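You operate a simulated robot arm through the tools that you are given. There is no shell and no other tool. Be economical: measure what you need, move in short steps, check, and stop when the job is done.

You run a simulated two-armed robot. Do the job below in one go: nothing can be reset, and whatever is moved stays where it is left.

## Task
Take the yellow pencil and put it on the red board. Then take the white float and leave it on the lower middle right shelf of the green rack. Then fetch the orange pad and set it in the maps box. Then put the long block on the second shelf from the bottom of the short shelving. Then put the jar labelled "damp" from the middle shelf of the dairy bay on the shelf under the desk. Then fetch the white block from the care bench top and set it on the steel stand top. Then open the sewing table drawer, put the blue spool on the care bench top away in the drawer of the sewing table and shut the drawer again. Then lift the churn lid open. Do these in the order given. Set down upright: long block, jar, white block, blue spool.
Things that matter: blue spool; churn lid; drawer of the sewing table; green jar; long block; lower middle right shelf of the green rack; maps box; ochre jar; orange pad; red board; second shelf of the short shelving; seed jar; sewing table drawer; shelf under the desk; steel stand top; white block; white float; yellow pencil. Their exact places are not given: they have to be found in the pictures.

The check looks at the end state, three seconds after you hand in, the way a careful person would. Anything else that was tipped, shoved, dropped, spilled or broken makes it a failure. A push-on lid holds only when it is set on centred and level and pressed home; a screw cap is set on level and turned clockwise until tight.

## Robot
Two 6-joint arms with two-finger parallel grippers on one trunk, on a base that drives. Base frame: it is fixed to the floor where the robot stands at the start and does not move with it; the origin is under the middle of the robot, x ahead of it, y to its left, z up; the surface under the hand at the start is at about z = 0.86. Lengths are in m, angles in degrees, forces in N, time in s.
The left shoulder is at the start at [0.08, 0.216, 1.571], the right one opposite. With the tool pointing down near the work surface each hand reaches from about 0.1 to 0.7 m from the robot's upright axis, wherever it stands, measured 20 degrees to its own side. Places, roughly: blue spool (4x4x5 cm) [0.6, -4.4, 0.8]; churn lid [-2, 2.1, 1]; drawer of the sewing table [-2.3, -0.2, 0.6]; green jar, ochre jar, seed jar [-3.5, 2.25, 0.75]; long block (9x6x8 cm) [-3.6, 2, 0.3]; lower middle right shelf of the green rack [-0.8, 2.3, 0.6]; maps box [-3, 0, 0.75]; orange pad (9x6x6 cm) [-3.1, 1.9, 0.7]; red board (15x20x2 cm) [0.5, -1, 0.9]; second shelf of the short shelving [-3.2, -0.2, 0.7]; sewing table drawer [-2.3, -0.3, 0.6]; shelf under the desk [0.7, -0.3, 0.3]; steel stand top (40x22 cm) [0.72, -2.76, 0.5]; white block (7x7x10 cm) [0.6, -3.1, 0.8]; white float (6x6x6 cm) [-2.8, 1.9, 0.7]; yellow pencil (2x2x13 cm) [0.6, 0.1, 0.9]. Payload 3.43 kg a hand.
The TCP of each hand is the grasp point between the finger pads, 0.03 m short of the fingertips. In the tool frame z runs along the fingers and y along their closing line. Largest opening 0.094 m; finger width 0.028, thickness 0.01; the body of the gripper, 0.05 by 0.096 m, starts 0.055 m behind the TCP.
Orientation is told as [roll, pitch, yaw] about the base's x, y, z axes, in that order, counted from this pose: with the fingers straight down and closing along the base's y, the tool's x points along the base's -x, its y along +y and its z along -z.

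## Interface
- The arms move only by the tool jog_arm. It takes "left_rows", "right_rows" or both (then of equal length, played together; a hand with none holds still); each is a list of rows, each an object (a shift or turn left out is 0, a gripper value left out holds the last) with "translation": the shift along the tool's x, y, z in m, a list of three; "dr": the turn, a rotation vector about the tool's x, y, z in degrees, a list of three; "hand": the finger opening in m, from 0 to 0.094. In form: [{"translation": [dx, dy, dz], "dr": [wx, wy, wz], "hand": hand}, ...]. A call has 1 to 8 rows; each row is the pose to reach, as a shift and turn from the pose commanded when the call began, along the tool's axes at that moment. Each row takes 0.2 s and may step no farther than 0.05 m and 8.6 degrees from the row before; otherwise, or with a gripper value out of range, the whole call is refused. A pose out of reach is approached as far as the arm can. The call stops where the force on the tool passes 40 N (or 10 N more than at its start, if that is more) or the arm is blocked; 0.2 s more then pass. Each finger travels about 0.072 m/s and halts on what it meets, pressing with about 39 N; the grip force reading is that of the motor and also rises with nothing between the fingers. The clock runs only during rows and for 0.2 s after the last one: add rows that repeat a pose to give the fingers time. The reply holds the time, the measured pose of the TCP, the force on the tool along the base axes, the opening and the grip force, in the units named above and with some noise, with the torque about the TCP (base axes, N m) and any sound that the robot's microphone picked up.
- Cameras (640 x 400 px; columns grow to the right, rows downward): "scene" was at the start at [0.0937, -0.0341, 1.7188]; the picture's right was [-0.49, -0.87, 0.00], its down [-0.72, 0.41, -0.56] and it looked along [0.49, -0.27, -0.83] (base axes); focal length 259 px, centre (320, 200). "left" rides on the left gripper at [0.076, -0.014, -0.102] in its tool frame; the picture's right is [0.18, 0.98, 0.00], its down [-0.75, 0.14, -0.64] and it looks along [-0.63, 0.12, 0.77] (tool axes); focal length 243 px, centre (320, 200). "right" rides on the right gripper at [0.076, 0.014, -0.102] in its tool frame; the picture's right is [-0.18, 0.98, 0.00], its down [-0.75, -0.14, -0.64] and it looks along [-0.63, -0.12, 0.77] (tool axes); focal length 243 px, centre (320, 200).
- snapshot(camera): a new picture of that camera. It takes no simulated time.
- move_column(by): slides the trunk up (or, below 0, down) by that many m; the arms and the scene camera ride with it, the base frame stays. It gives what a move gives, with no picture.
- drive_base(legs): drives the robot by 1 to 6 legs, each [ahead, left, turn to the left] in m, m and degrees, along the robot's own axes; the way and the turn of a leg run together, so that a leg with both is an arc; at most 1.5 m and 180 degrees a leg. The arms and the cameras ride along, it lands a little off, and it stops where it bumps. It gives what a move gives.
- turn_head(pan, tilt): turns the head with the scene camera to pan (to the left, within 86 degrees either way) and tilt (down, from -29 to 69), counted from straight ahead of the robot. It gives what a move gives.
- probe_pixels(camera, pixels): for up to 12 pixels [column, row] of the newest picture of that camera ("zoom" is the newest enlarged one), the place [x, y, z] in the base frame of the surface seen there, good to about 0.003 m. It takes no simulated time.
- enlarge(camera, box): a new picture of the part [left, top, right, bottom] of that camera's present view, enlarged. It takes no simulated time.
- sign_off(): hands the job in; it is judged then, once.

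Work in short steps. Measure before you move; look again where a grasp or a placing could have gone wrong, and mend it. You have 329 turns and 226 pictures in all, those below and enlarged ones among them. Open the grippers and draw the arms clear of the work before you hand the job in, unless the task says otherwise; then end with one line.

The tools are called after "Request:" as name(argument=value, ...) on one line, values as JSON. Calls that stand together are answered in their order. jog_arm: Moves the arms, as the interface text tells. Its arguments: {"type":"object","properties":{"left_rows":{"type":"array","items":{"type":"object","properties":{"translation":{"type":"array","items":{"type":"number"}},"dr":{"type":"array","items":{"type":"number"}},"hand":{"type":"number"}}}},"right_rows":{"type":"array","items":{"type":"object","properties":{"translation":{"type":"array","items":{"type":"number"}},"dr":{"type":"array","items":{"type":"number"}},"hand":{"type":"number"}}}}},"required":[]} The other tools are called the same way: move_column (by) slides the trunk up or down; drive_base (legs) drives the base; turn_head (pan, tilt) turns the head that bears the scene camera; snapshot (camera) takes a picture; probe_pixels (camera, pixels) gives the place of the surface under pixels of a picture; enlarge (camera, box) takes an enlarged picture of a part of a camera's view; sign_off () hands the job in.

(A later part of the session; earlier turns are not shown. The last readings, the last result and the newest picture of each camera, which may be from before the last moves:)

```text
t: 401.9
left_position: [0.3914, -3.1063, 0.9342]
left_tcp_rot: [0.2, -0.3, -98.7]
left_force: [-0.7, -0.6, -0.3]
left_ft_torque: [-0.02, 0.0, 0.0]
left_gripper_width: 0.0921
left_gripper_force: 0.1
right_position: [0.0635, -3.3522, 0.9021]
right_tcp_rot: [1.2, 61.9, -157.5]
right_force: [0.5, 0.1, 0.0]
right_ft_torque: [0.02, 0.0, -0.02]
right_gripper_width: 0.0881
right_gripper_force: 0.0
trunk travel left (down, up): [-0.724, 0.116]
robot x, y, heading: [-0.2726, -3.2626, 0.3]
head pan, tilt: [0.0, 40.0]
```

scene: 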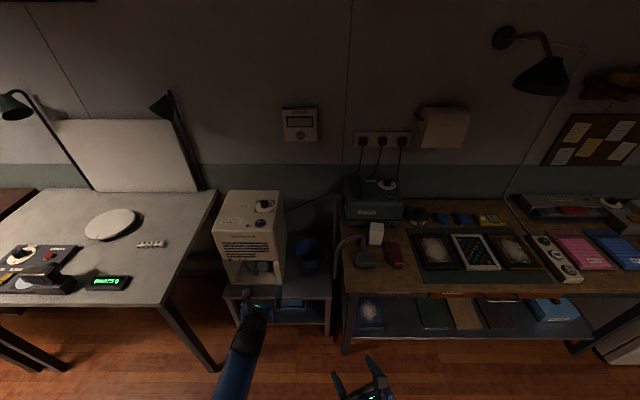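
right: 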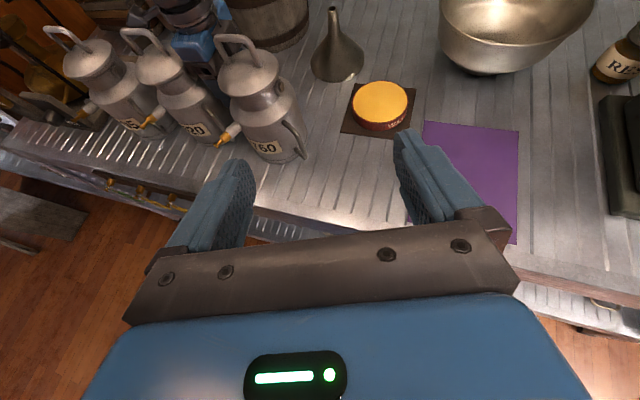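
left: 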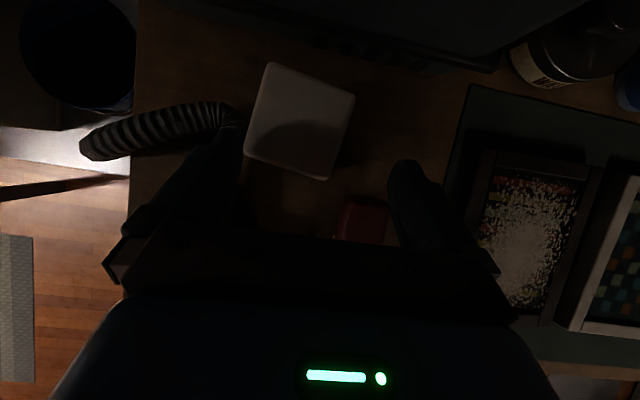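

Yaw is −98.7°. I raise the trunk 3 cm for clearance over the block top and drive over it.

Request:
move_column(by=0.04)

Request:
drive_base(legs=[[0.2, 0.02, 0]])

Request:
snapshot(camera="left")

```text
t: 402.8
left_position: [0.3917, -3.1062, 0.9727]
left_tcp_rot: [0.1, -0.3, -98.8]
left_force: [-0.5, -0.5, 0.1]
left_ft_torque: [0.0, 0.03, 0.0]
left_gripper_width: 0.092
left_gripper_force: 0.0
right_position: [0.0628, -3.3509, 0.9424]
right_tcp_rot: [1.2, 61.7, -157.4]
right_force: [0.7, 0.2, 0.3]
right_ft_torque: [-0.07, -0.02, 0.0]
right_gripper_width: 0.0879
right_gripper_force: 0.0
trunk travel left (down, up): [-0.764, 0.076]
robot x, y, heading: [-0.2706, -3.2637, 0.4]
head pan, tilt: [0.0, 40.0]
```

```text
t: 404.4
left_position: [0.5876, -3.085, 0.9757]
left_tcp_rot: [0.3, -0.3, -98.7]
left_force: [-0.3, 0.4, -0.2]
left_ft_torque: [0.01, 0.0, -0.01]
left_gripper_width: 0.0919
left_gripper_force: 0.0
right_position: [0.2595, -3.3313, 0.9424]
right_tcp_rot: [1.4, 62.0, -157.2]
right_force: [-0.9, -0.3, -0.2]
right_ft_torque: [0.0, 0.0, 0.0]
right_gripper_width: 0.0882
right_gripper_force: 0.0
trunk travel left (down, up): [-0.764, 0.076]
robot x, y, heading: [-0.0712, -3.2398, 0.6]
head pan, tilt: [0.0, 40.0]
```

```text
103 pictures are left
```

left: 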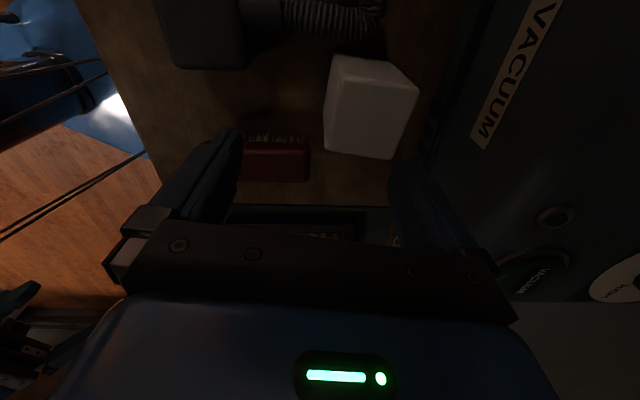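

Shift 4 cm forward to centre on the block and descend to z≈0.87, checking force.

Request:
jog_arm(left_rows=[{"translation": [0.004, 0.02, 0], "hand": 0.086}, {"translation": [0.008, 0.0387, 0]}, {"translation": [0.008, 0.0387, 0.03]}])

Request:
snapshot(camera="left")

```text
t: 405.1
left_position: [0.6285, -3.0831, 0.9437]
left_tcp_rot: [0.3, -0.3, -98.7]
left_force: [0.4, 0.5, -0.6]
left_ft_torque: [-0.06, 0.05, 0.01]
left_gripper_width: 0.0862
left_gripper_force: 0.0
left hand out of reach, approached as far as the arm can: row 3
right_position: [0.2631, -3.3303, 0.9411]
right_tcp_rot: [1.3, 61.7, -157.4]
right_force: [0.0, 0.4, 0.4]
right_ft_torque: [-0.02, 0.01, 0.01]
right_gripper_width: 0.0879
right_gripper_force: 0.0
trunk travel left (down, up): [-0.764, 0.076]
robot x, y, heading: [-0.0784, -3.2383, -0.1]
head pan, tilt: [0.0, 40.0]
```

```text
102 pictures are left
```

left: 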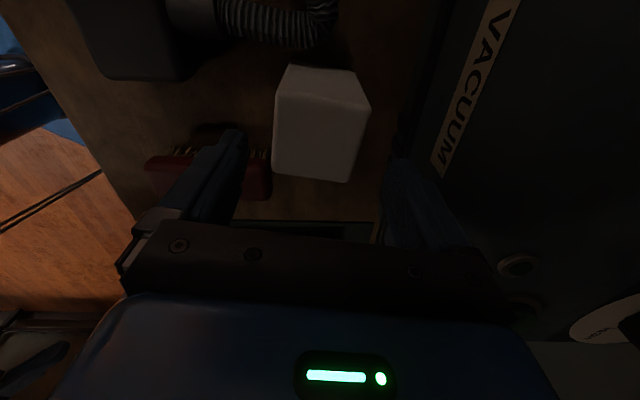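

Aligned. The arm is at its extension limit, so I descend with the trunk by 0.09.

Request:
move_column(by=-0.09)

Request:
snapshot(camera="left")

```text
t: 406.4
left_position: [0.6279, -3.0819, 0.8546]
left_tcp_rot: [0.2, -0.3, -98.6]
left_force: [0.4, -0.2, 0.3]
left_ft_torque: [0.0, 0.0, 0.02]
left_gripper_width: 0.0863
left_gripper_force: 0.0
right_position: [0.2626, -3.3298, 0.8516]
right_tcp_rot: [1.1, 61.7, -157.3]
right_force: [0.3, 0.0, -0.1]
right_ft_torque: [-0.02, -0.04, -0.01]
right_gripper_width: 0.0879
right_gripper_force: 0.1
trunk travel left (down, up): [-0.674, 0.166]
robot x, y, heading: [-0.0739, -3.2419, 0.5]
head pan, tilt: [0.0, 40.0]
```

```text
101 pictures are left
```

left: 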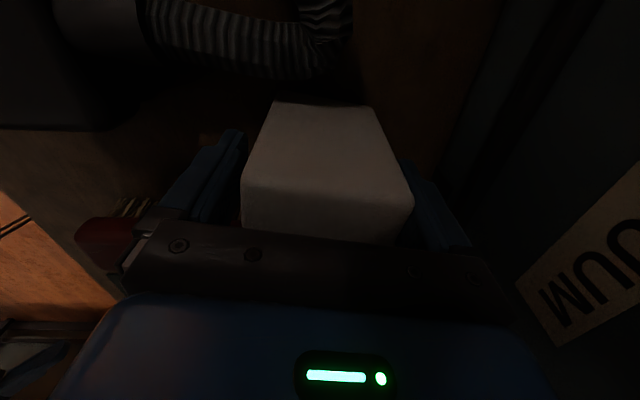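

The block sits between the fingers. Close and lift by trunk.

Request:
jog_arm(left_rows=[{"hand": 0.05}, {"hand": 0.05}, {"hand": 0.05}, {"hand": 0.05}])

Request:
move_column(by=0.14)

Request:
snapshot(camera="left")

```text
t: 407.4
left_position: [0.6281, -3.0823, 0.8536]
left_tcp_rot: [0.1, -0.3, -98.7]
left_force: [-0.5, 0.5, 1.5]
left_ft_torque: [0.0, 0.05, -0.01]
left_gripper_width: 0.0652
left_gripper_force: 38.7
right_position: [0.2621, -3.3315, 0.8515]
right_tcp_rot: [1.2, 61.8, -157.4]
right_force: [0.9, 0.5, -0.2]
right_ft_torque: [0.0, 0.0, 0.0]
right_gripper_width: 0.0878
right_gripper_force: 0.1
trunk travel left (down, up): [-0.674, 0.166]
robot x, y, heading: [-0.0721, -3.2386, 0.5]
head pan, tilt: [0.0, 40.0]
```

```text
t: 409.1
left_position: [0.6286, -3.0843, 0.9941]
left_tcp_rot: [0.1, -0.3, -98.7]
left_force: [-0.7, -0.1, -0.7]
left_ft_torque: [0.0, 0.0, 0.01]
left_gripper_width: 0.0653
left_gripper_force: 39.1
right_position: [0.2626, -3.3305, 0.9913]
right_tcp_rot: [1.1, 61.7, -157.3]
right_force: [-0.5, 0.4, -0.7]
right_ft_torque: [-0.02, 0.02, 0.04]
right_gripper_width: 0.0879
right_gripper_force: 0.1
trunk travel left (down, up): [-0.814, 0.026]
robot x, y, heading: [-0.0704, -3.2406, 0.4]
head pan, tilt: [0.0, 40.0]
```

```text
100 pictures are left
```

left: 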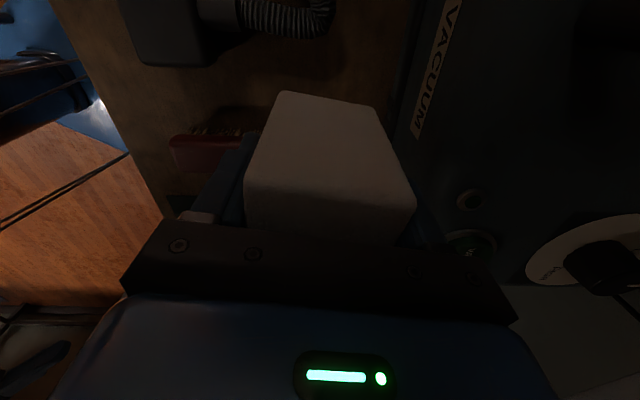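

Block held. Back off 0.3 m, shift left 0.3 m to face the steel stand, and look.

Request:
drive_base(legs=[[-0.3, 0, 0], [0, 0.3, 0]])

Request:
turn_head(pan=-5, tilt=45)

Request:
snapshot(camera="scene")

Request:
snapshot(camera="left")

```text
t: 412.8
left_position: [0.3245, -2.791, 0.9952]
left_tcp_rot: [0.1, -0.2, -98.8]
left_force: [0.5, 0.0, 0.1]
left_ft_torque: [0.0, 0.01, 0.02]
left_gripper_width: 0.0649
left_gripper_force: 39.6
right_position: [-0.0411, -3.0383, 0.9917]
right_tcp_rot: [1.0, 61.8, -157.6]
right_force: [0.1, -0.5, 0.4]
right_ft_torque: [0.0, -0.01, -0.01]
right_gripper_width: 0.0881
right_gripper_force: 0.0
trunk travel left (down, up): [-0.814, 0.026]
robot x, y, heading: [-0.3733, -2.9451, 0.0]
head pan, tilt: [0.0, 40.0]
```

```text
t: 413.4
left_position: [0.3243, -2.789, 0.994]
left_tcp_rot: [0.1, -0.2, -98.8]
left_force: [0.0, 0.2, -1.0]
left_ft_torque: [0.0, 0.0, -0.04]
left_gripper_width: 0.0655
left_gripper_force: 39.2
right_position: [-0.0403, -3.0365, 0.9906]
right_tcp_rot: [1.1, 61.8, -157.4]
right_force: [0.1, 0.2, 0.6]
right_ft_torque: [-0.02, 0.0, 0.0]
right_gripper_width: 0.0881
right_gripper_force: 0.0
trunk travel left (down, up): [-0.814, 0.026]
robot x, y, heading: [-0.3742, -2.9445, 0.2]
head pan, tilt: [-5.0, 45.0]
```

```text
99 pictures are left
```

scene: 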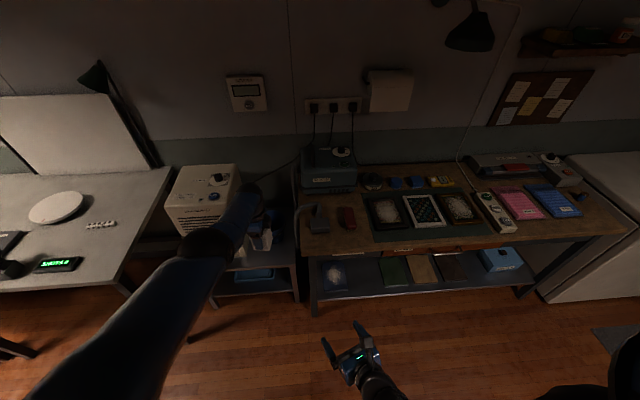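

```text
98 pictures are left
```

left: 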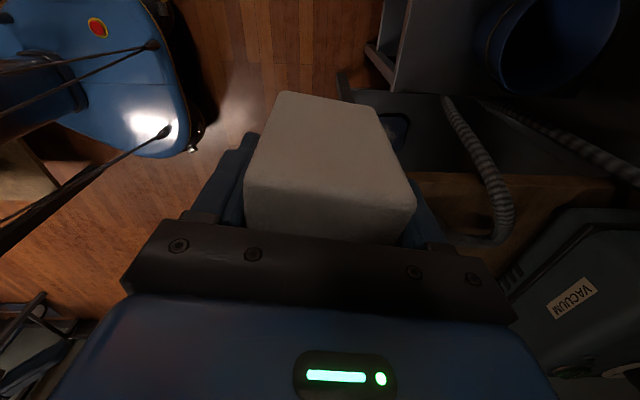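

Probing the stand surface, bucket and dehumidifier side from the hand view.

Request:
probe_pixels(camera="left", pixels=[[430, 60], [470, 30], [400, 30], [450, 85], [405, 80], [370, 60], [490, 50], [440, 130], [465, 120], [350, 90], [540, 5]])

Request:
enlarge(camera="scene", box=[180, 150, 340, 310])

```text
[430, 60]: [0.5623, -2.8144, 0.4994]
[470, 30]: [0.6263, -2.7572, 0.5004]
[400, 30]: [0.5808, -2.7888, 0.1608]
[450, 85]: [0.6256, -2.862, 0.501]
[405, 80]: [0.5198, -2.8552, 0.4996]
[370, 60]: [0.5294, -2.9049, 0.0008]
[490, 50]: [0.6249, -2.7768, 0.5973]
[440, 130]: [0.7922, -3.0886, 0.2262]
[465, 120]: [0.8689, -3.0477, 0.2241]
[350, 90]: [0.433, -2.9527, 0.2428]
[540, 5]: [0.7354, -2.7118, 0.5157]
```

```text
2.50 times, centred on (260, 230) of scene
```

zoom: 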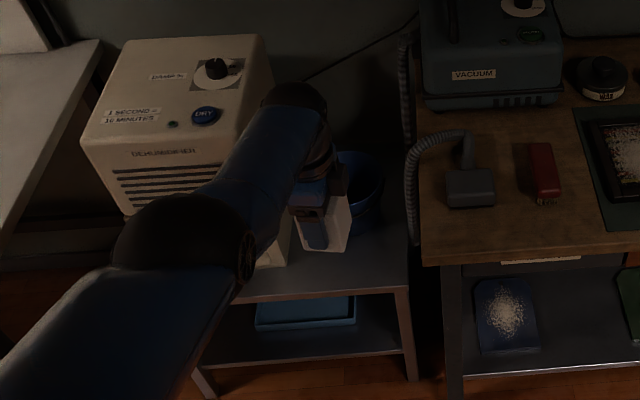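

Free area on the stand: x 0.50–0.62 in front of the bucket, y −2.70…−2.87. I drive 0.23 m forward, then lower by trunk.

Request:
drive_base(legs=[[0.23, -0.012, 0]])

Request:
move_column(by=-0.3)

Request:
snapshot(camera="left")

Request:
snapshot(camera="scene")

```text
t: 415.1
left_position: [0.5507, -2.7987, 0.9967]
left_tcp_rot: [0.3, -0.3, -98.9]
left_force: [-1.2, 0.5, 0.4]
left_ft_torque: [0.0, -0.02, 0.0]
left_gripper_width: 0.065
left_gripper_force: 38.6
right_position: [0.1845, -3.0465, 0.9922]
right_tcp_rot: [1.5, 61.8, -157.3]
right_force: [-0.4, 0.3, -0.2]
right_ft_torque: [0.01, -0.01, -0.02]
right_gripper_width: 0.0878
right_gripper_force: 0.0
trunk travel left (down, up): [-0.814, 0.026]
robot x, y, heading: [-0.1454, -2.9554, 0.0]
head pan, tilt: [-5.0, 45.0]
```

```text
t: 418.1
left_position: [0.5541, -2.7998, 0.6943]
left_tcp_rot: [0.1, -0.4, -98.8]
left_force: [0.8, -0.7, 0.4]
left_ft_torque: [0.0, 0.0, 0.01]
left_gripper_width: 0.0651
left_gripper_force: 38.9
right_position: [0.1892, -3.0465, 0.6926]
right_tcp_rot: [1.2, 61.7, -157.4]
right_force: [0.1, -0.4, 0.0]
right_ft_torque: [0.04, -0.01, 0.0]
right_gripper_width: 0.0882
right_gripper_force: 0.1
trunk travel left (down, up): [-0.514, 0.326]
robot x, y, heading: [-0.148, -2.9588, -0.1]
head pan, tilt: [-5.0, 45.0]
```

```text
96 pictures are left
```

left: 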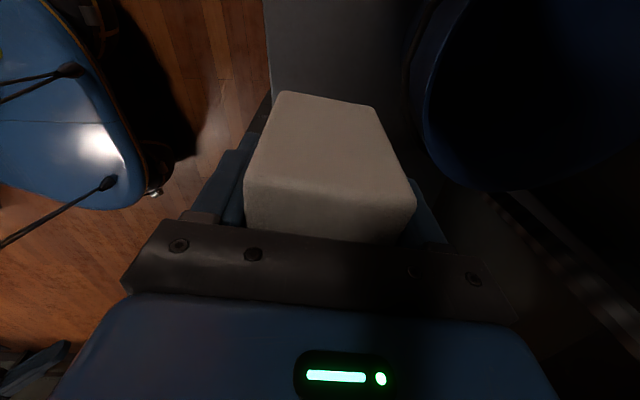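

```text
95 pictures are left
```

scene: 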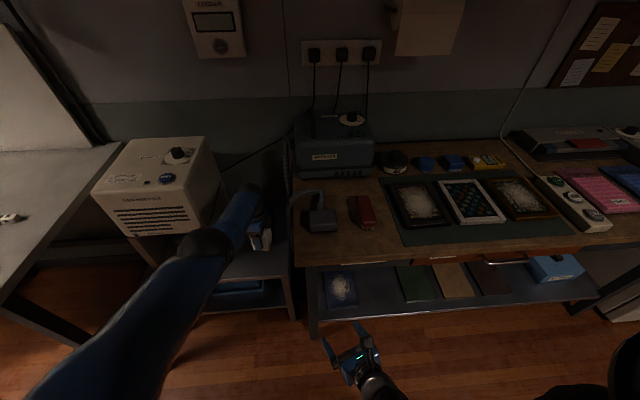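

Checking the bucket rim and stand edge positions relative to the block.

Request:
probe_pixels(camera="left", pixels=[[425, 110], [415, 70], [440, 170], [275, 60], [270, 90], [350, 50], [375, 115], [262, 190]])

```text
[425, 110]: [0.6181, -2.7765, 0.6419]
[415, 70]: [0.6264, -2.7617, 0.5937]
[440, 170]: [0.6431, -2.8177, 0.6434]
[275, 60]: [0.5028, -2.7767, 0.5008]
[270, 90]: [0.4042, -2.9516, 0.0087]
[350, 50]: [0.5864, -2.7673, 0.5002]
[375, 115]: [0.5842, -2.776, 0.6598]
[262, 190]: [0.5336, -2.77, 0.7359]
```

Clearance to the bucket is ~15 mm; I shift 5 mm toward me, and lower the trunk to just above contact.

Request:
jog_arm(left_rows=[{"translation": [0, -0.005, 0]}, {"translation": [0, -0.005, 0]}])

Request:
move_column(by=-0.132)

```text
t: 418.7
left_position: [0.5481, -2.7995, 0.6948]
left_tcp_rot: [0.1, -0.3, -98.9]
left_force: [0.1, 0.5, 1.0]
left_ft_torque: [0.01, 0.04, -0.03]
left_gripper_width: 0.0653
left_gripper_force: 39.0
right_position: [0.1882, -3.0475, 0.6908]
right_tcp_rot: [1.2, 61.7, -157.4]
right_force: [0.1, 0.1, -0.5]
right_ft_torque: [0.0, 0.01, -0.02]
right_gripper_width: 0.0881
right_gripper_force: 0.2
trunk travel left (down, up): [-0.514, 0.326]
robot x, y, heading: [-0.144, -2.9594, 0.3]
head pan, tilt: [-5.0, 45.0]
```

```text
t: 420.3
left_position: [0.5487, -2.7983, 0.5632]
left_tcp_rot: [0.1, -0.3, -98.8]
left_force: [-0.3, 1.1, -0.5]
left_ft_torque: [0.01, -0.01, 0.03]
left_gripper_width: 0.0654
left_gripper_force: 38.9
right_position: [0.1877, -3.0469, 0.5601]
right_tcp_rot: [1.1, 61.8, -157.4]
right_force: [0.0, 0.4, -0.5]
right_ft_torque: [-0.01, -0.03, -0.03]
right_gripper_width: 0.0882
right_gripper_force: 0.1
trunk travel left (down, up): [-0.382, 0.458]
robot x, y, heading: [-0.1462, -2.9577, 0.2]
head pan, tilt: [-5.0, 45.0]
```

Now the last ~1 cm with the trunk.

Request:
move_column(by=-0.008)

Request:
move_column(by=-0.003)

```text
t: 420.9
left_position: [0.548, -2.798, 0.555]
left_tcp_rot: [0.2, -0.3, -98.8]
left_force: [0.7, 0.4, 0.6]
left_ft_torque: [0.01, 0.04, 0.03]
left_gripper_width: 0.0651
left_gripper_force: 38.6
right_position: [0.1885, -3.0471, 0.5513]
right_tcp_rot: [1.3, 61.8, -157.4]
right_force: [0.6, 0.5, 0.3]
right_ft_torque: [0.0, 0.0, -0.01]
right_gripper_width: 0.0883
right_gripper_force: 0.0
trunk travel left (down, up): [-0.374, 0.466]
robot x, y, heading: [-0.1487, -2.96, 0.1]
head pan, tilt: [-5.0, 45.0]
```

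```text
t: 421.4
left_position: [0.549, -2.7985, 0.5533]
left_tcp_rot: [0.3, -0.2, -98.8]
left_force: [-2.1, 1.0, 13.5]
left_ft_torque: [0.01, 0.54, -0.06]
left_gripper_width: 0.0652
left_gripper_force: 39.2
right_position: [0.1871, -3.046, 0.5486]
right_tcp_rot: [1.3, 61.8, -157.4]
right_force: [0.2, -0.3, 0.1]
right_ft_torque: [0.01, -0.02, -0.03]
right_gripper_width: 0.0881
right_gripper_force: 0.1
trunk travel left (down, up): [-0.371, 0.469]
robot x, y, heading: [-0.1454, -2.9543, 0.3]
head pan, tilt: [-5.0, 45.0]
```

Contact. Open modestly and rise with the trunk.

Request:
jog_arm(left_rows=[{"hand": 0.075}, {"hand": 0.08}, {"hand": 0.08}, {"hand": 0.08}])

Request:
move_column(by=0.3)

Request:
snapshot(camera="left")

```text
t: 422.4
left_position: [0.5475, -2.7991, 0.5522]
left_tcp_rot: [0.1, -0.3, -98.8]
left_force: [0.6, -0.6, 0.4]
left_ft_torque: [0.02, -0.02, 0.01]
left_gripper_width: 0.0799
left_gripper_force: 0.0
right_position: [0.1876, -3.0474, 0.5492]
right_tcp_rot: [1.3, 61.7, -157.4]
right_force: [0.1, -0.8, 0.2]
right_ft_torque: [-0.01, 0.01, 0.03]
right_gripper_width: 0.088
right_gripper_force: 0.0
trunk travel left (down, up): [-0.371, 0.469]
robot x, y, heading: [-0.1448, -2.9595, 0.2]
head pan, tilt: [-5.0, 45.0]
```

```text
t: 425.4
left_position: [0.549, -2.7985, 0.8527]
left_tcp_rot: [0.1, -0.2, -98.8]
left_force: [-0.3, 0.1, 0.1]
left_ft_torque: [0.02, -0.02, 0.02]
left_gripper_width: 0.0798
left_gripper_force: 0.0
right_position: [0.1884, -3.0463, 0.8484]
right_tcp_rot: [1.2, 61.7, -157.4]
right_force: [0.5, 0.4, 0.8]
right_ft_torque: [-0.02, -0.01, 0.0]
right_gripper_width: 0.0879
right_gripper_force: 0.1
trunk travel left (down, up): [-0.671, 0.169]
robot x, y, heading: [-0.1499, -2.9615, 0.3]
head pan, tilt: [-5.0, 45.0]
```

```text
94 pictures are left
```

left: 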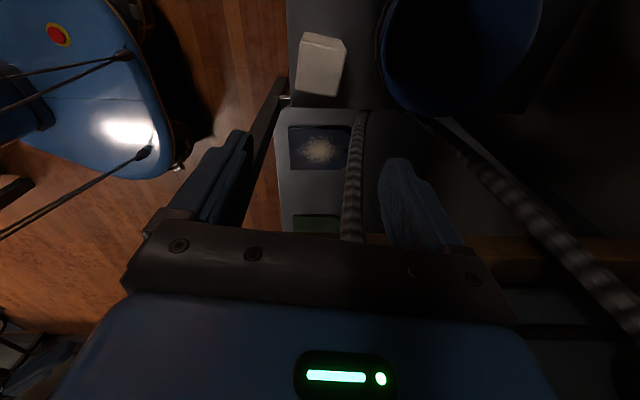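

The white block stands on the stand. Next fetch the blue spool at the far end of the care bench: back off, raise, and strafe right.

Request:
drive_base(legs=[[-0.22, 0, 0], [0, -1.2, 0]])

Request:
move_column(by=0.12)

Request:
turn_head(pan=-10, tilt=40)

Request:
snapshot(camera="scene")

```text
t: 432.9
left_position: [0.336, -4.0031, 0.8508]
left_tcp_rot: [0.1, -0.4, -98.3]
left_force: [-0.4, 0.6, 0.1]
left_ft_torque: [0.05, 0.01, -0.02]
left_gripper_width: 0.0798
left_gripper_force: 0.1
right_position: [-0.0225, -4.2554, 0.8479]
right_tcp_rot: [1.3, 61.8, -156.7]
right_force: [0.1, -0.9, -0.2]
right_ft_torque: [0.01, 0.04, -0.03]
right_gripper_width: 0.088
right_gripper_force: 0.0
trunk travel left (down, up): [-0.671, 0.169]
robot x, y, heading: [-0.3542, -4.1688, 0.4]
head pan, tilt: [-5.0, 45.0]
```

```text
t: 434.4
left_position: [0.3364, -4.0037, 0.9715]
left_tcp_rot: [0.2, -0.3, -98.4]
left_force: [-0.3, -0.5, 0.7]
left_ft_torque: [-0.02, -0.01, 0.0]
left_gripper_width: 0.0802
left_gripper_force: 0.0
right_position: [-0.0219, -4.256, 0.9678]
right_tcp_rot: [1.1, 61.7, -156.9]
right_force: [-0.1, 0.7, 0.7]
right_ft_torque: [0.01, -0.03, 0.01]
right_gripper_width: 0.0879
right_gripper_force: 0.0
trunk travel left (down, up): [-0.791, 0.049]
robot x, y, heading: [-0.3577, -4.1706, 0.8]
head pan, tilt: [-5.0, 45.0]
```

```text
t: 435.0
left_position: [0.336, -4.0037, 0.972]
left_tcp_rot: [0.1, -0.4, -98.3]
left_force: [0.2, 0.5, 0.1]
left_ft_torque: [-0.01, -0.01, 0.01]
left_gripper_width: 0.0798
left_gripper_force: 0.1
right_position: [-0.0218, -4.2558, 0.9681]
right_tcp_rot: [1.2, 61.6, -156.9]
right_force: [-0.9, 0.6, -0.1]
right_ft_torque: [0.01, 0.02, -0.01]
right_gripper_width: 0.0878
right_gripper_force: 0.1
trunk travel left (down, up): [-0.791, 0.049]
robot x, y, heading: [-0.3562, -4.1688, 0.7]
head pan, tilt: [-10.0, 40.0]
```

```text
93 pictures are left
```

scene: 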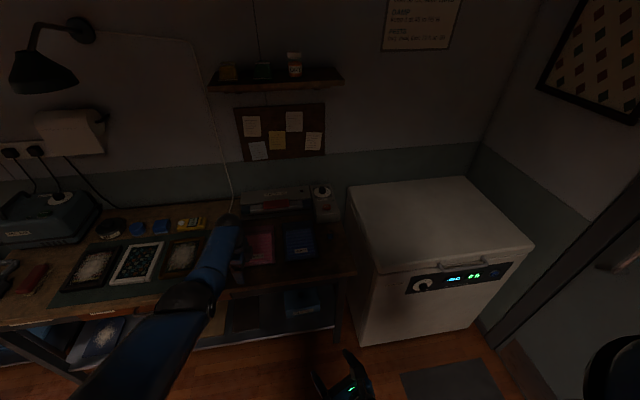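

Enlarging the end of the care bench.

Request:
enlarge(camera="scene", box=[220, 170, 360, 290])

Request:
probe_pixels(camera="scene", pixels=[[300, 240], [258, 245], [320, 190], [325, 212], [340, 240], [285, 265], [330, 235], [262, 262], [343, 265], [270, 285]])

```text
3.33 times, centred on (290, 230) of scene
```

zoom: 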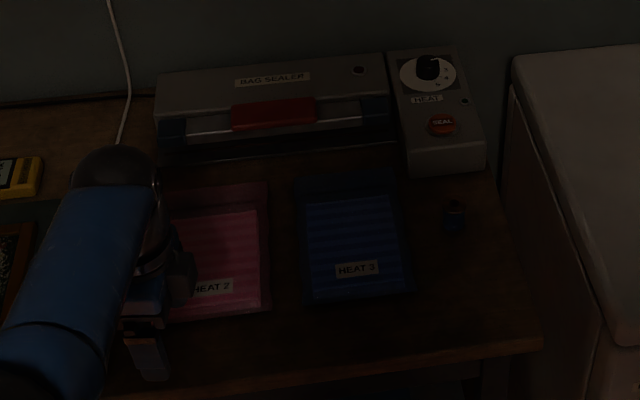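

```text
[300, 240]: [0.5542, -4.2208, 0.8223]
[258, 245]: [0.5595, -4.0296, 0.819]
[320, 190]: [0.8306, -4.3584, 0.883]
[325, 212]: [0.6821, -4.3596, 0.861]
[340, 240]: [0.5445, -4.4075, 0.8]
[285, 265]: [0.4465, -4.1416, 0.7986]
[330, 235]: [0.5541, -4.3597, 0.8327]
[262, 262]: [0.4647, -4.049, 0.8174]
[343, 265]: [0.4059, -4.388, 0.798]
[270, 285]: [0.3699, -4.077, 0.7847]
```

A small dark-blue spool is at (455,215) in the zoom. Probing it.

Request:
probe_pixels(camera="zoom", pixels=[[455, 205], [455, 212], [455, 222], [455, 232], [446, 220], [465, 220], [440, 175], [420, 230], [490, 230]])

Request:
enlarge(camera="scene", box=[310, 220, 350, 250])

```text
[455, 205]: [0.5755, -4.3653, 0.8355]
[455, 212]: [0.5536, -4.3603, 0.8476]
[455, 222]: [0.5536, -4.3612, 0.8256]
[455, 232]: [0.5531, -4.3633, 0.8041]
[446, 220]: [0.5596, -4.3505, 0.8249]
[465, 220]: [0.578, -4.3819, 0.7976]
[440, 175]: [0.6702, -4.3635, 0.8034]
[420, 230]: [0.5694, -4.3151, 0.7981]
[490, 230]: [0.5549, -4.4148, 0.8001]
```

```text
13.33 times, centred on (330, 235) of scene
```

zoom: 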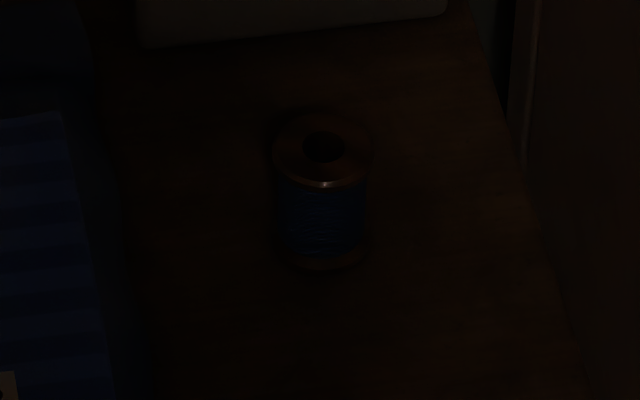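

Spool upright at about (0.57, -4.363), z 0.80–0.85. I check the freezer's front before approaching.

Request:
probe_pixels(camera="scene", pixels=[[360, 320], [365, 275], [440, 310], [350, 230], [352, 190], [378, 262]])

Request:
snapshot(camera="left")

```text
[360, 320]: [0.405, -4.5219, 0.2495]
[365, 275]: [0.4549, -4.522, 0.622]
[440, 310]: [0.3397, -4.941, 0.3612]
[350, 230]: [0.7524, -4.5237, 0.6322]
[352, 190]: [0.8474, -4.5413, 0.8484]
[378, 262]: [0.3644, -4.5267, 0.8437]
```

```text
90 pictures are left
```

left: 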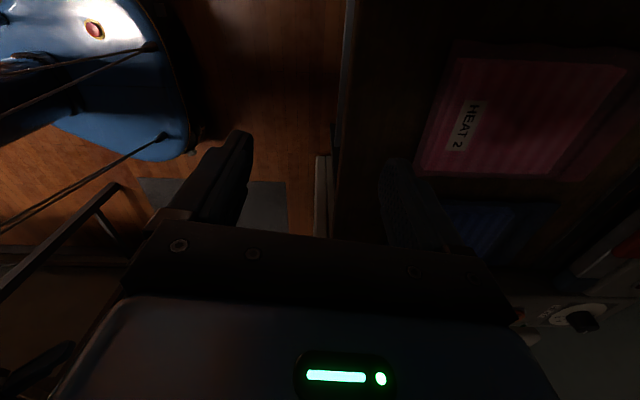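

Room enough. I strafe right 0.36 m and go forward 0.235 m to bring the left hand above the spool.

Request:
drive_base(legs=[[0, -0.36, -0.7], [0.23, 0, 0]])

Request:
snapshot(camera="left")

```text
t: 438.7
left_position: [0.5661, -4.3707, 0.9747]
left_tcp_rot: [0.4, -0.3, -98.9]
left_force: [-0.1, 0.7, -0.2]
left_ft_torque: [0.0, -0.04, -0.03]
left_gripper_width: 0.0801
left_gripper_force: 0.1
right_position: [0.2057, -4.6186, 0.9692]
right_tcp_rot: [1.5, 61.8, -157.3]
right_force: [0.1, -1.4, 0.1]
right_ft_torque: [0.01, 0.0, 0.0]
right_gripper_width: 0.0876
right_gripper_force: 0.1
trunk travel left (down, up): [-0.791, 0.049]
robot x, y, heading: [-0.1243, -4.528, 0.0]
head pan, tilt: [-10.0, 40.0]
```

```text
89 pictures are left
```

left: 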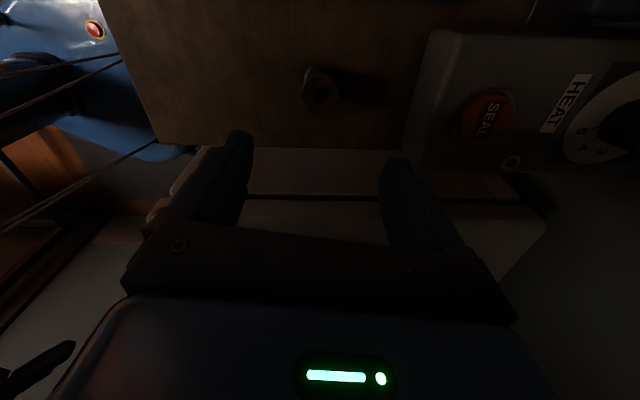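

The spool is at (320,90). Probing its top for a precise centre.

Request:
probe_pixels(camera="left", pixels=[[308, 92], [334, 92], [320, 78], [320, 104], [412, 120], [440, 60], [300, 150]])

```text
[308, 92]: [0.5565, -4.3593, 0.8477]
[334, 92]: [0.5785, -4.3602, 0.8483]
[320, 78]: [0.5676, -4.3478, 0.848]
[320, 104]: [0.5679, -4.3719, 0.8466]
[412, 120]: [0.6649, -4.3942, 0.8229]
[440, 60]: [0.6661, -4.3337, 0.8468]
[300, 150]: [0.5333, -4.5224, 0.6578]
```

Spool centre (0.5675, -4.360), top 0.848. I centre the hand, narrow to 0.06, and descend by trunk.

Request:
jog_arm(left_rows=[{"translation": [0.0105, 0.0, 0], "hand": 0.06}, {"translation": [0.0105, 0.0, 0]}])

Request:
move_column(by=-0.138)

Request:
snapshot(camera="left")

```text
t: 439.3
left_position: [0.5687, -4.3608, 0.9725]
left_tcp_rot: [0.1, -0.3, -99.0]
left_force: [0.0, 0.3, 0.4]
left_ft_torque: [-0.01, 0.0, 0.03]
left_gripper_width: 0.06
left_gripper_force: 0.1
right_position: [0.2076, -4.6178, 0.969]
right_tcp_rot: [1.4, 61.8, -157.4]
right_force: [-0.5, -0.8, -0.3]
right_ft_torque: [0.0, -0.04, -0.02]
right_gripper_width: 0.0881
right_gripper_force: 0.1
trunk travel left (down, up): [-0.791, 0.049]
robot x, y, heading: [-0.1277, -4.5297, 0.1]
head pan, tilt: [-10.0, 40.0]
```

```text
t: 440.9
left_position: [0.5723, -4.3617, 0.8323]
left_tcp_rot: [0.0, -0.3, -98.9]
left_force: [0.1, 0.1, 0.7]
left_ft_torque: [0.02, 0.02, -0.02]
left_gripper_width: 0.0599
left_gripper_force: 0.0
right_position: [0.2083, -4.6191, 0.83]
right_tcp_rot: [1.1, 61.7, -157.5]
right_force: [-0.6, -0.5, 0.0]
right_ft_torque: [0.01, 0.0, -0.03]
right_gripper_width: 0.0883
right_gripper_force: 0.0
trunk travel left (down, up): [-0.653, 0.187]
robot x, y, heading: [-0.1266, -4.5286, 0.1]
head pan, tilt: [-10.0, 40.0]
```

```text
88 pictures are left
```

left: 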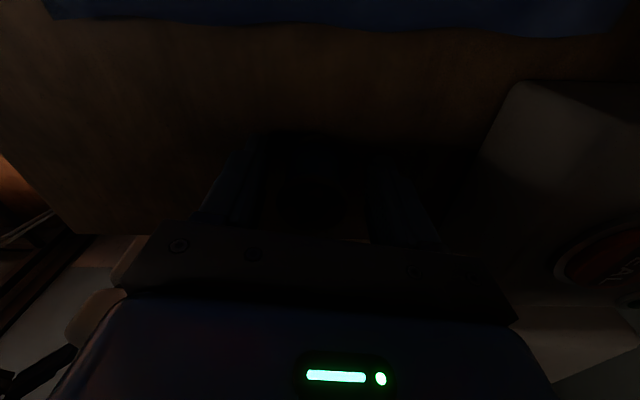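

Close on it and check the width, then lift.

Request:
jog_arm(left_rows=[{"hand": 0.01}, {"hand": 0.01}, {"hand": 0.01}, {"hand": 0.01}, {"hand": 0.01}])

Request:
move_column(by=0.14)

Request:
snapshot(camera="left")

```text
t: 442.1
left_position: [0.5716, -4.3601, 0.833]
left_tcp_rot: [0.1, -0.3, -98.9]
left_force: [0.6, 0.2, 1.8]
left_ft_torque: [0.03, 0.03, -0.06]
left_gripper_width: 0.035
left_gripper_force: 38.5
right_position: [0.2079, -4.6184, 0.8298]
right_tcp_rot: [1.2, 61.7, -157.6]
right_force: [0.1, -0.6, -0.4]
right_ft_torque: [0.02, 0.05, 0.03]
right_gripper_width: 0.0879
right_gripper_force: 0.0
trunk travel left (down, up): [-0.653, 0.187]
robot x, y, heading: [-0.1234, -4.5274, 0.2]
head pan, tilt: [-10.0, 40.0]
```

```text
t: 443.8
left_position: [0.5717, -4.3602, 0.9734]
left_tcp_rot: [0.1, -0.4, -99.0]
left_force: [0.0, -0.9, 0.4]
left_ft_torque: [-0.04, -0.02, 0.01]
left_gripper_width: 0.0349
left_gripper_force: 38.7
right_position: [0.2086, -4.6179, 0.9694]
right_tcp_rot: [1.2, 61.8, -157.5]
right_force: [-1.2, 0.3, 0.1]
right_ft_torque: [-0.02, -0.01, -0.02]
right_gripper_width: 0.0879
right_gripper_force: 0.1
trunk travel left (down, up): [-0.793, 0.047]
robot x, y, heading: [-0.1208, -4.5279, 0.2]
head pan, tilt: [-10.0, 40.0]
```

```text
87 pictures are left
```

left: 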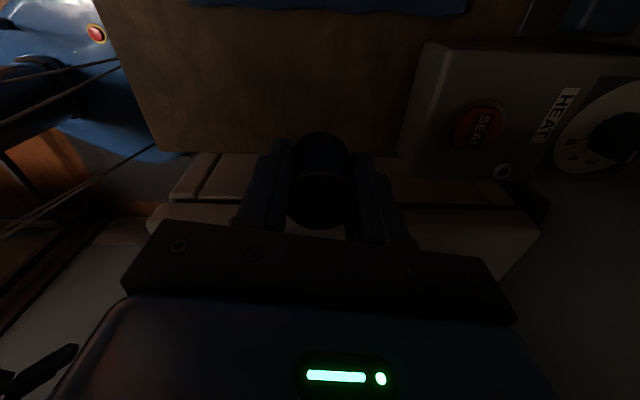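

Spool held (0.035). I draw the hand in and drive back along the lane to y≈-2.15, then turn to face −x.

Request:
drive_base(legs=[[-0.26, 0, 0]])

Request:
jog_arm(left_rows=[{"translation": [0, -0.045, 0.005]}, {"translation": [0, -0.09, 0.01]}, {"translation": [0, -0.135, 0.015]}, {"translation": [0, -0.18, 0.02]}, {"translation": [0, -0.225, 0.025]}])

Request:
drive_base(legs=[[0, 1.2, 0], [0, 1.15, 0], [0, 0, 178]])

Request:
turn_head(pan=-15, tilt=30)

Request:
snapshot(camera="scene")

```text
t: 445.6
left_position: [0.3161, -4.3598, 0.9727]
left_tcp_rot: [-0.1, -0.4, -98.8]
left_force: [0.1, -1.0, 0.1]
left_ft_torque: [0.02, 0.02, 0.0]
left_gripper_width: 0.035
left_gripper_force: 39.6
right_position: [-0.0466, -4.6177, 0.9692]
right_tcp_rot: [1.1, 61.5, -157.6]
right_force: [0.6, -0.1, -0.5]
right_ft_torque: [-0.01, -0.01, 0.03]
right_gripper_width: 0.0879
right_gripper_force: 0.0
trunk travel left (down, up): [-0.793, 0.047]
robot x, y, heading: [-0.3864, -4.53, 0.3]
head pan, tilt: [-10.0, 40.0]
```

```text
t: 446.8
left_position: [0.0882, -4.325, 0.9496]
left_tcp_rot: [0.3, -0.4, -98.8]
left_force: [-0.9, -0.6, -0.6]
left_ft_torque: [0.0, 0.02, 0.03]
left_gripper_width: 0.0349
left_gripper_force: 39.0
right_position: [-0.0507, -4.6173, 0.971]
right_tcp_rot: [1.2, 61.7, -157.3]
right_force: [-0.9, 0.0, -0.8]
right_ft_torque: [-0.03, -0.02, -0.01]
right_gripper_width: 0.0879
right_gripper_force: 0.1
trunk travel left (down, up): [-0.793, 0.047]
robot x, y, heading: [-0.3852, -4.5292, 0.2]
head pan, tilt: [-10.0, 40.0]
```

```text
t: 465.5
left_position: [-0.8641, -2.3563, 0.9485]
left_tcp_rot: [0.1, -0.3, 76.4]
left_force: [0.2, -0.2, -0.2]
left_ft_torque: [0.02, -0.03, 0.02]
left_gripper_width: 0.0349
left_gripper_force: 38.9
right_position: [-0.7004, -2.0769, 0.9707]
right_tcp_rot: [1.2, 61.6, 17.8]
right_force: [-0.4, -0.1, -0.2]
right_ft_torque: [-0.02, 0.02, 0.02]
right_gripper_width: 0.0881
right_gripper_force: 0.1
trunk travel left (down, up): [-0.793, 0.047]
robot x, y, heading: [-0.3728, -2.1938, 175.3]
head pan, tilt: [-10.0, 40.0]
```

```text
t: 466.2
left_position: [-0.8637, -2.3569, 0.9481]
left_tcp_rot: [0.1, -0.3, 76.4]
left_force: [-0.6, 0.3, 0.5]
left_ft_torque: [0.01, 0.02, 0.01]
left_gripper_width: 0.0349
left_gripper_force: 38.8
right_position: [-0.6995, -2.0768, 0.9698]
right_tcp_rot: [1.2, 61.7, 17.8]
right_force: [0.6, -0.4, -0.6]
right_ft_torque: [-0.01, 0.0, -0.03]
right_gripper_width: 0.0882
right_gripper_force: 0.1
trunk travel left (down, up): [-0.793, 0.047]
robot x, y, heading: [-0.3768, -2.1932, 175.4]
head pan, tilt: [-15.0, 30.0]
```

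```text
86 pictures are left
```

scene: 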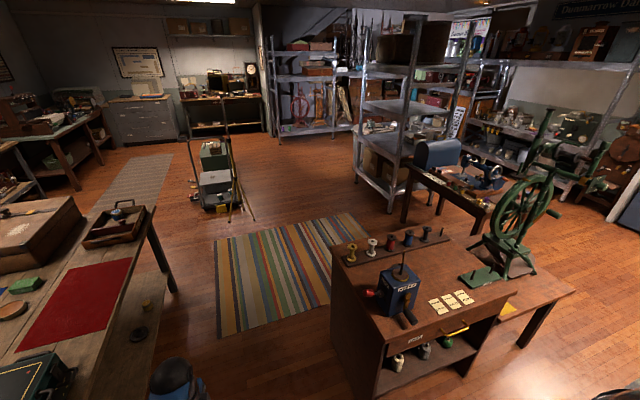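

Probing the passage: chest, long table edge, cart, rug and sewing table.

Request:
probe_pixels(camera="scene", pixels=[[345, 345], [332, 245], [155, 210], [172, 290], [130, 345], [235, 220], [225, 200], [340, 215], [400, 215], [428, 205], [440, 190], [490, 225]])

Request:
enlarge(camera="scene", box=[360, 110, 560, 240])

```text
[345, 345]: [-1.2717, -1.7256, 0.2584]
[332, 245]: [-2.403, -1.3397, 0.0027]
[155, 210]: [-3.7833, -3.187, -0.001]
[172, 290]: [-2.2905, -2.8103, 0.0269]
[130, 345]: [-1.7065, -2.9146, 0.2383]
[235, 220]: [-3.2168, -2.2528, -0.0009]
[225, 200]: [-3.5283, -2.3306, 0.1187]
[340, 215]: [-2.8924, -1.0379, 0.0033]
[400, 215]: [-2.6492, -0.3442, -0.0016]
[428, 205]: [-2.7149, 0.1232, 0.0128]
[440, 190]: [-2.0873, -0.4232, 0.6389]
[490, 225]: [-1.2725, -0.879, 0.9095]
```

```text
3.08 times, centred on (460, 175) of scene
```

zoom: 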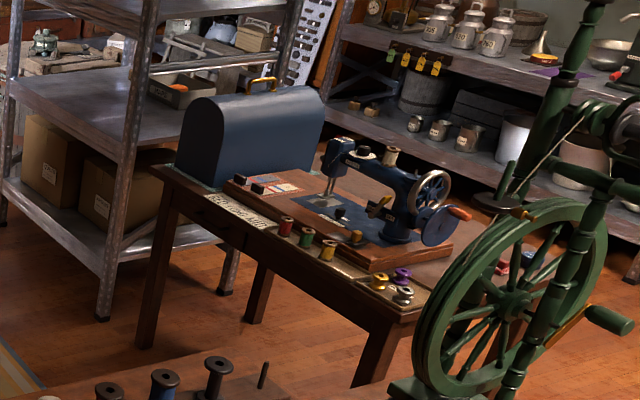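

The drawer with a knob is on the table's −y side (toward the rug). I drive through the gap to x≈-2.25 and turn to face it.

Request:
drive_base(legs=[[0, 0, 4.6], [1.3, 0.02, 0], [0.6, 0, 0], [0, 0, -90]])

Request:
turn_head(pan=0, tilt=35)

Request:
snapshot(camera="scene")

```text
t: 480.0
left_position: [-2.4759, -1.7639, 0.9486]
left_tcp_rot: [0.2, -0.3, -8.0]
left_force: [-0.4, -0.5, -0.3]
left_ft_torque: [-0.03, 0.02, 0.03]
left_gripper_width: 0.0345
left_gripper_force: 39.1
right_position: [-2.1814, -1.8999, 0.9697]
right_tcp_rot: [1.3, 61.7, -66.6]
right_force: [1.1, 0.3, 0.6]
right_ft_torque: [-0.03, -0.02, 0.0]
right_gripper_width: 0.0879
right_gripper_force: 0.0
trunk travel left (down, up): [-0.793, 0.047]
robot x, y, heading: [-2.2682, -2.2354, 91.2]
head pan, tilt: [-15.0, 30.0]
```

```text
t: 480.8
left_position: [-2.4766, -1.7641, 0.9486]
left_tcp_rot: [0.1, -0.3, -7.9]
left_force: [1.3, 0.7, 0.0]
left_ft_torque: [-0.02, 0.01, -0.03]
left_gripper_width: 0.035
left_gripper_force: 38.5
right_position: [-2.181, -1.8994, 0.9706]
right_tcp_rot: [1.3, 61.8, -66.6]
right_force: [0.1, -0.3, -0.5]
right_ft_torque: [0.01, 0.03, -0.03]
right_gripper_width: 0.0879
right_gripper_force: 0.0
trunk travel left (down, up): [-0.793, 0.047]
robot x, y, heading: [-2.2651, -2.2363, 91.0]
head pan, tilt: [0.0, 35.0]
```

```text
84 pictures are left
```

scene: 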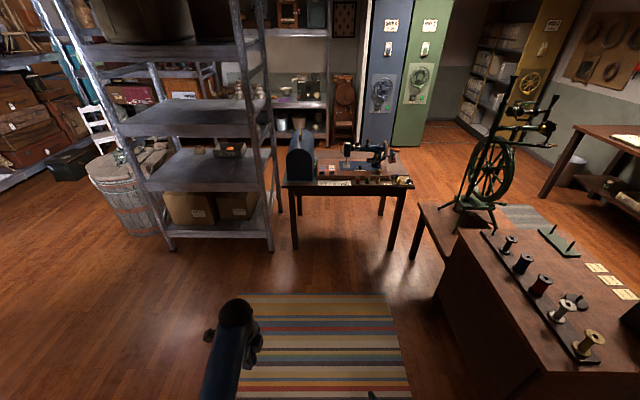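

Approach to y≈-1.2 and look at the drawer.

Request:
drive_base(legs=[[1.0, 0, -1]])

Request:
snapshot(camera="scene")

Request:
enlarge(camera="scene", box=[220, 110, 440, 260])

```text
t: 486.0
left_position: [-2.4679, -0.7615, 0.9501]
left_tcp_rot: [0.0, -0.4, -9.5]
left_force: [-0.1, 0.0, 0.1]
left_ft_torque: [0.03, -0.02, -0.02]
left_gripper_width: 0.0348
left_gripper_force: 39.0
right_position: [-2.1767, -0.9045, 0.9706]
right_tcp_rot: [1.4, 61.8, -68.1]
right_force: [0.3, -0.6, 0.1]
right_ft_torque: [-0.01, 0.03, 0.0]
right_gripper_width: 0.088
right_gripper_force: 0.0
trunk travel left (down, up): [-0.793, 0.047]
robot x, y, heading: [-2.2709, -1.2393, 89.3]
head pan, tilt: [0.0, 35.0]
```

```text
83 pictures are left
```

scene: 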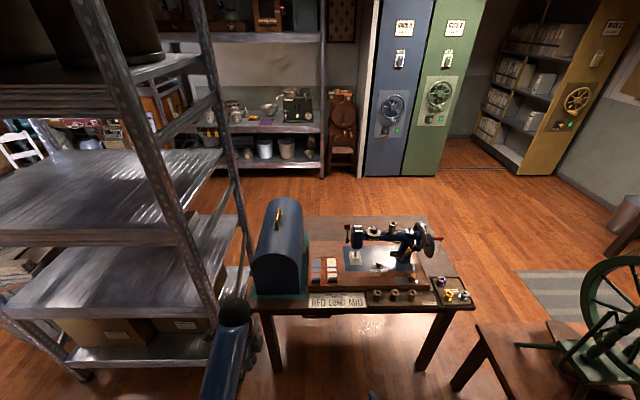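

```text
2.67 times, centred on (330, 185) of scene
```

zoom: 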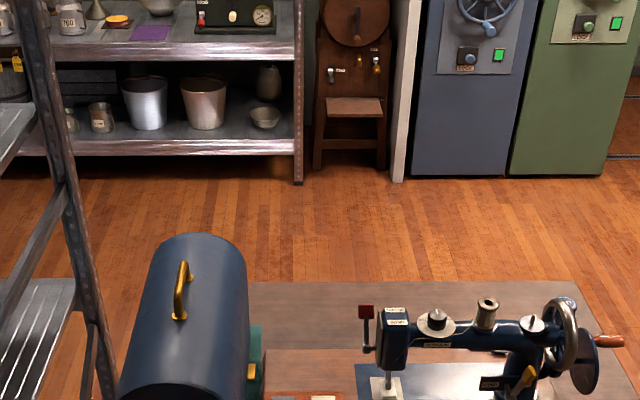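

The drawer front is below the table edge; I lower the trunk to see it.

Request:
move_column(by=-0.35)

Request:
turn_head(pan=0, tilt=35)

Request:
enlarge(camera="scene", box=[220, 170, 480, 340])

```text
t: 489.4
left_position: [-2.4669, -0.7614, 0.5975]
left_tcp_rot: [0.2, -0.3, -9.6]
left_force: [-0.3, 0.2, 0.1]
left_ft_torque: [0.01, 0.0, 0.04]
left_gripper_width: 0.0347
left_gripper_force: 39.4
right_position: [-2.1767, -0.9042, 0.6198]
right_tcp_rot: [1.3, 61.7, -68.1]
right_force: [-0.7, 0.2, -0.1]
right_ft_torque: [0.0, 0.02, 0.0]
right_gripper_width: 0.088
right_gripper_force: 0.1
trunk travel left (down, up): [-0.443, 0.397]
robot x, y, heading: [-2.2695, -1.2356, 89.5]
head pan, tilt: [0.0, 35.0]
```

```text
t: 490.0
left_position: [-2.4677, -0.7614, 0.599]
left_tcp_rot: [0.1, -0.4, -9.5]
left_force: [0.7, -0.3, -0.2]
left_ft_torque: [0.02, 0.02, -0.01]
left_gripper_width: 0.0347
left_gripper_force: 39.3
right_position: [-2.1762, -0.9048, 0.6203]
right_tcp_rot: [1.2, 61.7, -68.1]
right_force: [0.5, -0.6, -0.2]
right_ft_torque: [-0.02, 0.02, 0.01]
right_gripper_width: 0.0879
right_gripper_force: 0.1
trunk travel left (down, up): [-0.443, 0.397]
robot x, y, heading: [-2.2704, -1.235, 89.6]
head pan, tilt: [0.0, 35.0]
```

```text
2.35 times, centred on (350, 255) of scene
```

zoom: 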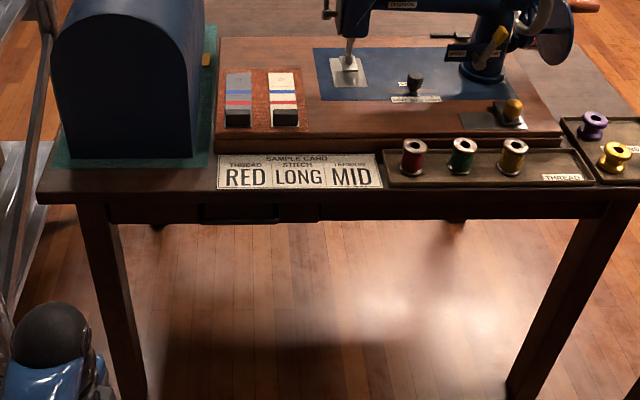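

The pull is dark at zoom (240,212). Lower more to see it head-on.

Request:
move_column(by=-0.35)

Request:
turn_head(pan=5, tilt=20)

Request:
enlarge(camera="scene", box=[220, 130, 460, 290])

```text
t: 493.1
left_position: [-2.4666, -0.7595, 0.2568]
left_tcp_rot: [0.1, -0.3, -9.5]
left_force: [-0.4, 0.3, -0.3]
left_ft_torque: [-0.01, 0.02, 0.01]
left_gripper_width: 0.035
left_gripper_force: 39.0
right_position: [-2.1772, -0.9022, 0.2826]
right_tcp_rot: [1.0, 62.4, -68.2]
right_force: [1.0, -2.6, 5.5]
right_ft_torque: [-0.47, -0.06, -0.03]
right_gripper_width: 0.0882
right_gripper_force: 0.2
trunk travel left (down, up): [-0.101, 0.739]
robot x, y, heading: [-2.2669, -1.2356, 89.5]
head pan, tilt: [0.0, 35.0]
stopped: the force on the tool passed its limit at 55 N (the readings are from after the stop); the commanded pose is now the measured one
```

```text
t: 493.9
left_position: [-2.4682, -0.7612, 0.256]
left_tcp_rot: [0.2, -0.3, -9.5]
left_force: [0.3, -0.2, 0.6]
left_ft_torque: [-0.02, 0.0, 0.02]
left_gripper_width: 0.0349
left_gripper_force: 38.7
right_position: [-2.1779, -0.9027, 0.2831]
right_tcp_rot: [1.0, 62.3, -68.2]
right_force: [-1.2, 3.1, 5.2]
right_ft_torque: [-0.4, -0.08, -0.12]
right_gripper_width: 0.088
right_gripper_force: 0.0
trunk travel left (down, up): [-0.101, 0.739]
robot x, y, heading: [-2.2708, -1.2406, 89.3]
head pan, tilt: [5.0, 20.0]
```

```text
2.50 times, centred on (340, 210) of scene
```

zoom: 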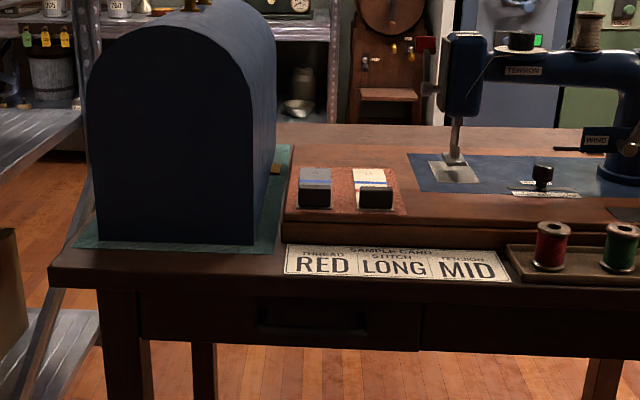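

The right wrist touched the robot's own base; I'll raise slightly. First probe the drawer front and its dark pull.

Request:
probe_pixels(camera="zoom", pixels=[[310, 330], [262, 325], [362, 325], [310, 318], [310, 340], [180, 310], [400, 315], [310, 305], [160, 330], [415, 340], [310, 295], [310, 280]])

Request:
move_column(by=0.1)

Request:
enlarge(camera="scene", box=[240, 220, 400, 320])

```text
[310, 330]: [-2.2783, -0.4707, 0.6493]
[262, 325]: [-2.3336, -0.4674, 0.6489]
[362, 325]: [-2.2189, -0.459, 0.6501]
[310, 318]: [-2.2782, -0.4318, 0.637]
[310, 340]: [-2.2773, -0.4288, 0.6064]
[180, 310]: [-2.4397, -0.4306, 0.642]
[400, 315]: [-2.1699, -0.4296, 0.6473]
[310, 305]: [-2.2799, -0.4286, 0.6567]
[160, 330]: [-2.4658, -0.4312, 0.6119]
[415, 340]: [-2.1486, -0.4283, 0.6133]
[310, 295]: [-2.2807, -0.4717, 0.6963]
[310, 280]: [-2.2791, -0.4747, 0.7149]
```

```text
t: 495.2
left_position: [-2.4674, -0.761, 0.3568]
left_tcp_rot: [0.2, -0.3, -9.5]
left_force: [-0.2, -0.2, -0.1]
left_ft_torque: [-0.01, -0.03, -0.02]
left_gripper_width: 0.0348
left_gripper_force: 39.2
right_position: [-2.1769, -0.9034, 0.3823]
right_tcp_rot: [1.1, 62.2, -68.1]
right_force: [-0.1, -0.6, -0.4]
right_ft_torque: [0.0, 0.01, -0.01]
right_gripper_width: 0.0879
right_gripper_force: 0.0
trunk travel left (down, up): [-0.201, 0.639]
robot x, y, heading: [-2.2697, -1.2366, 89.4]
head pan, tilt: [5.0, 20.0]
```

```text
4.00 times, centred on (320, 270) of scene
```

zoom: 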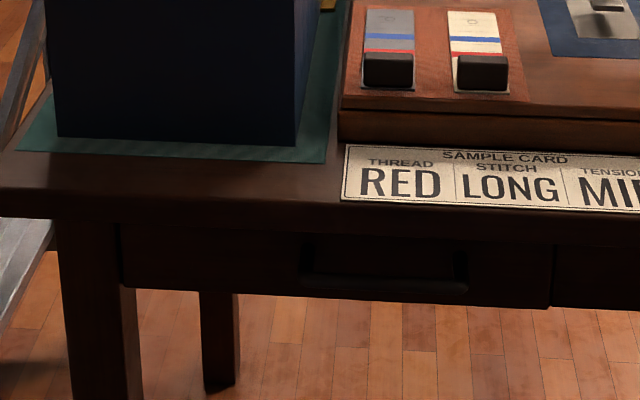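

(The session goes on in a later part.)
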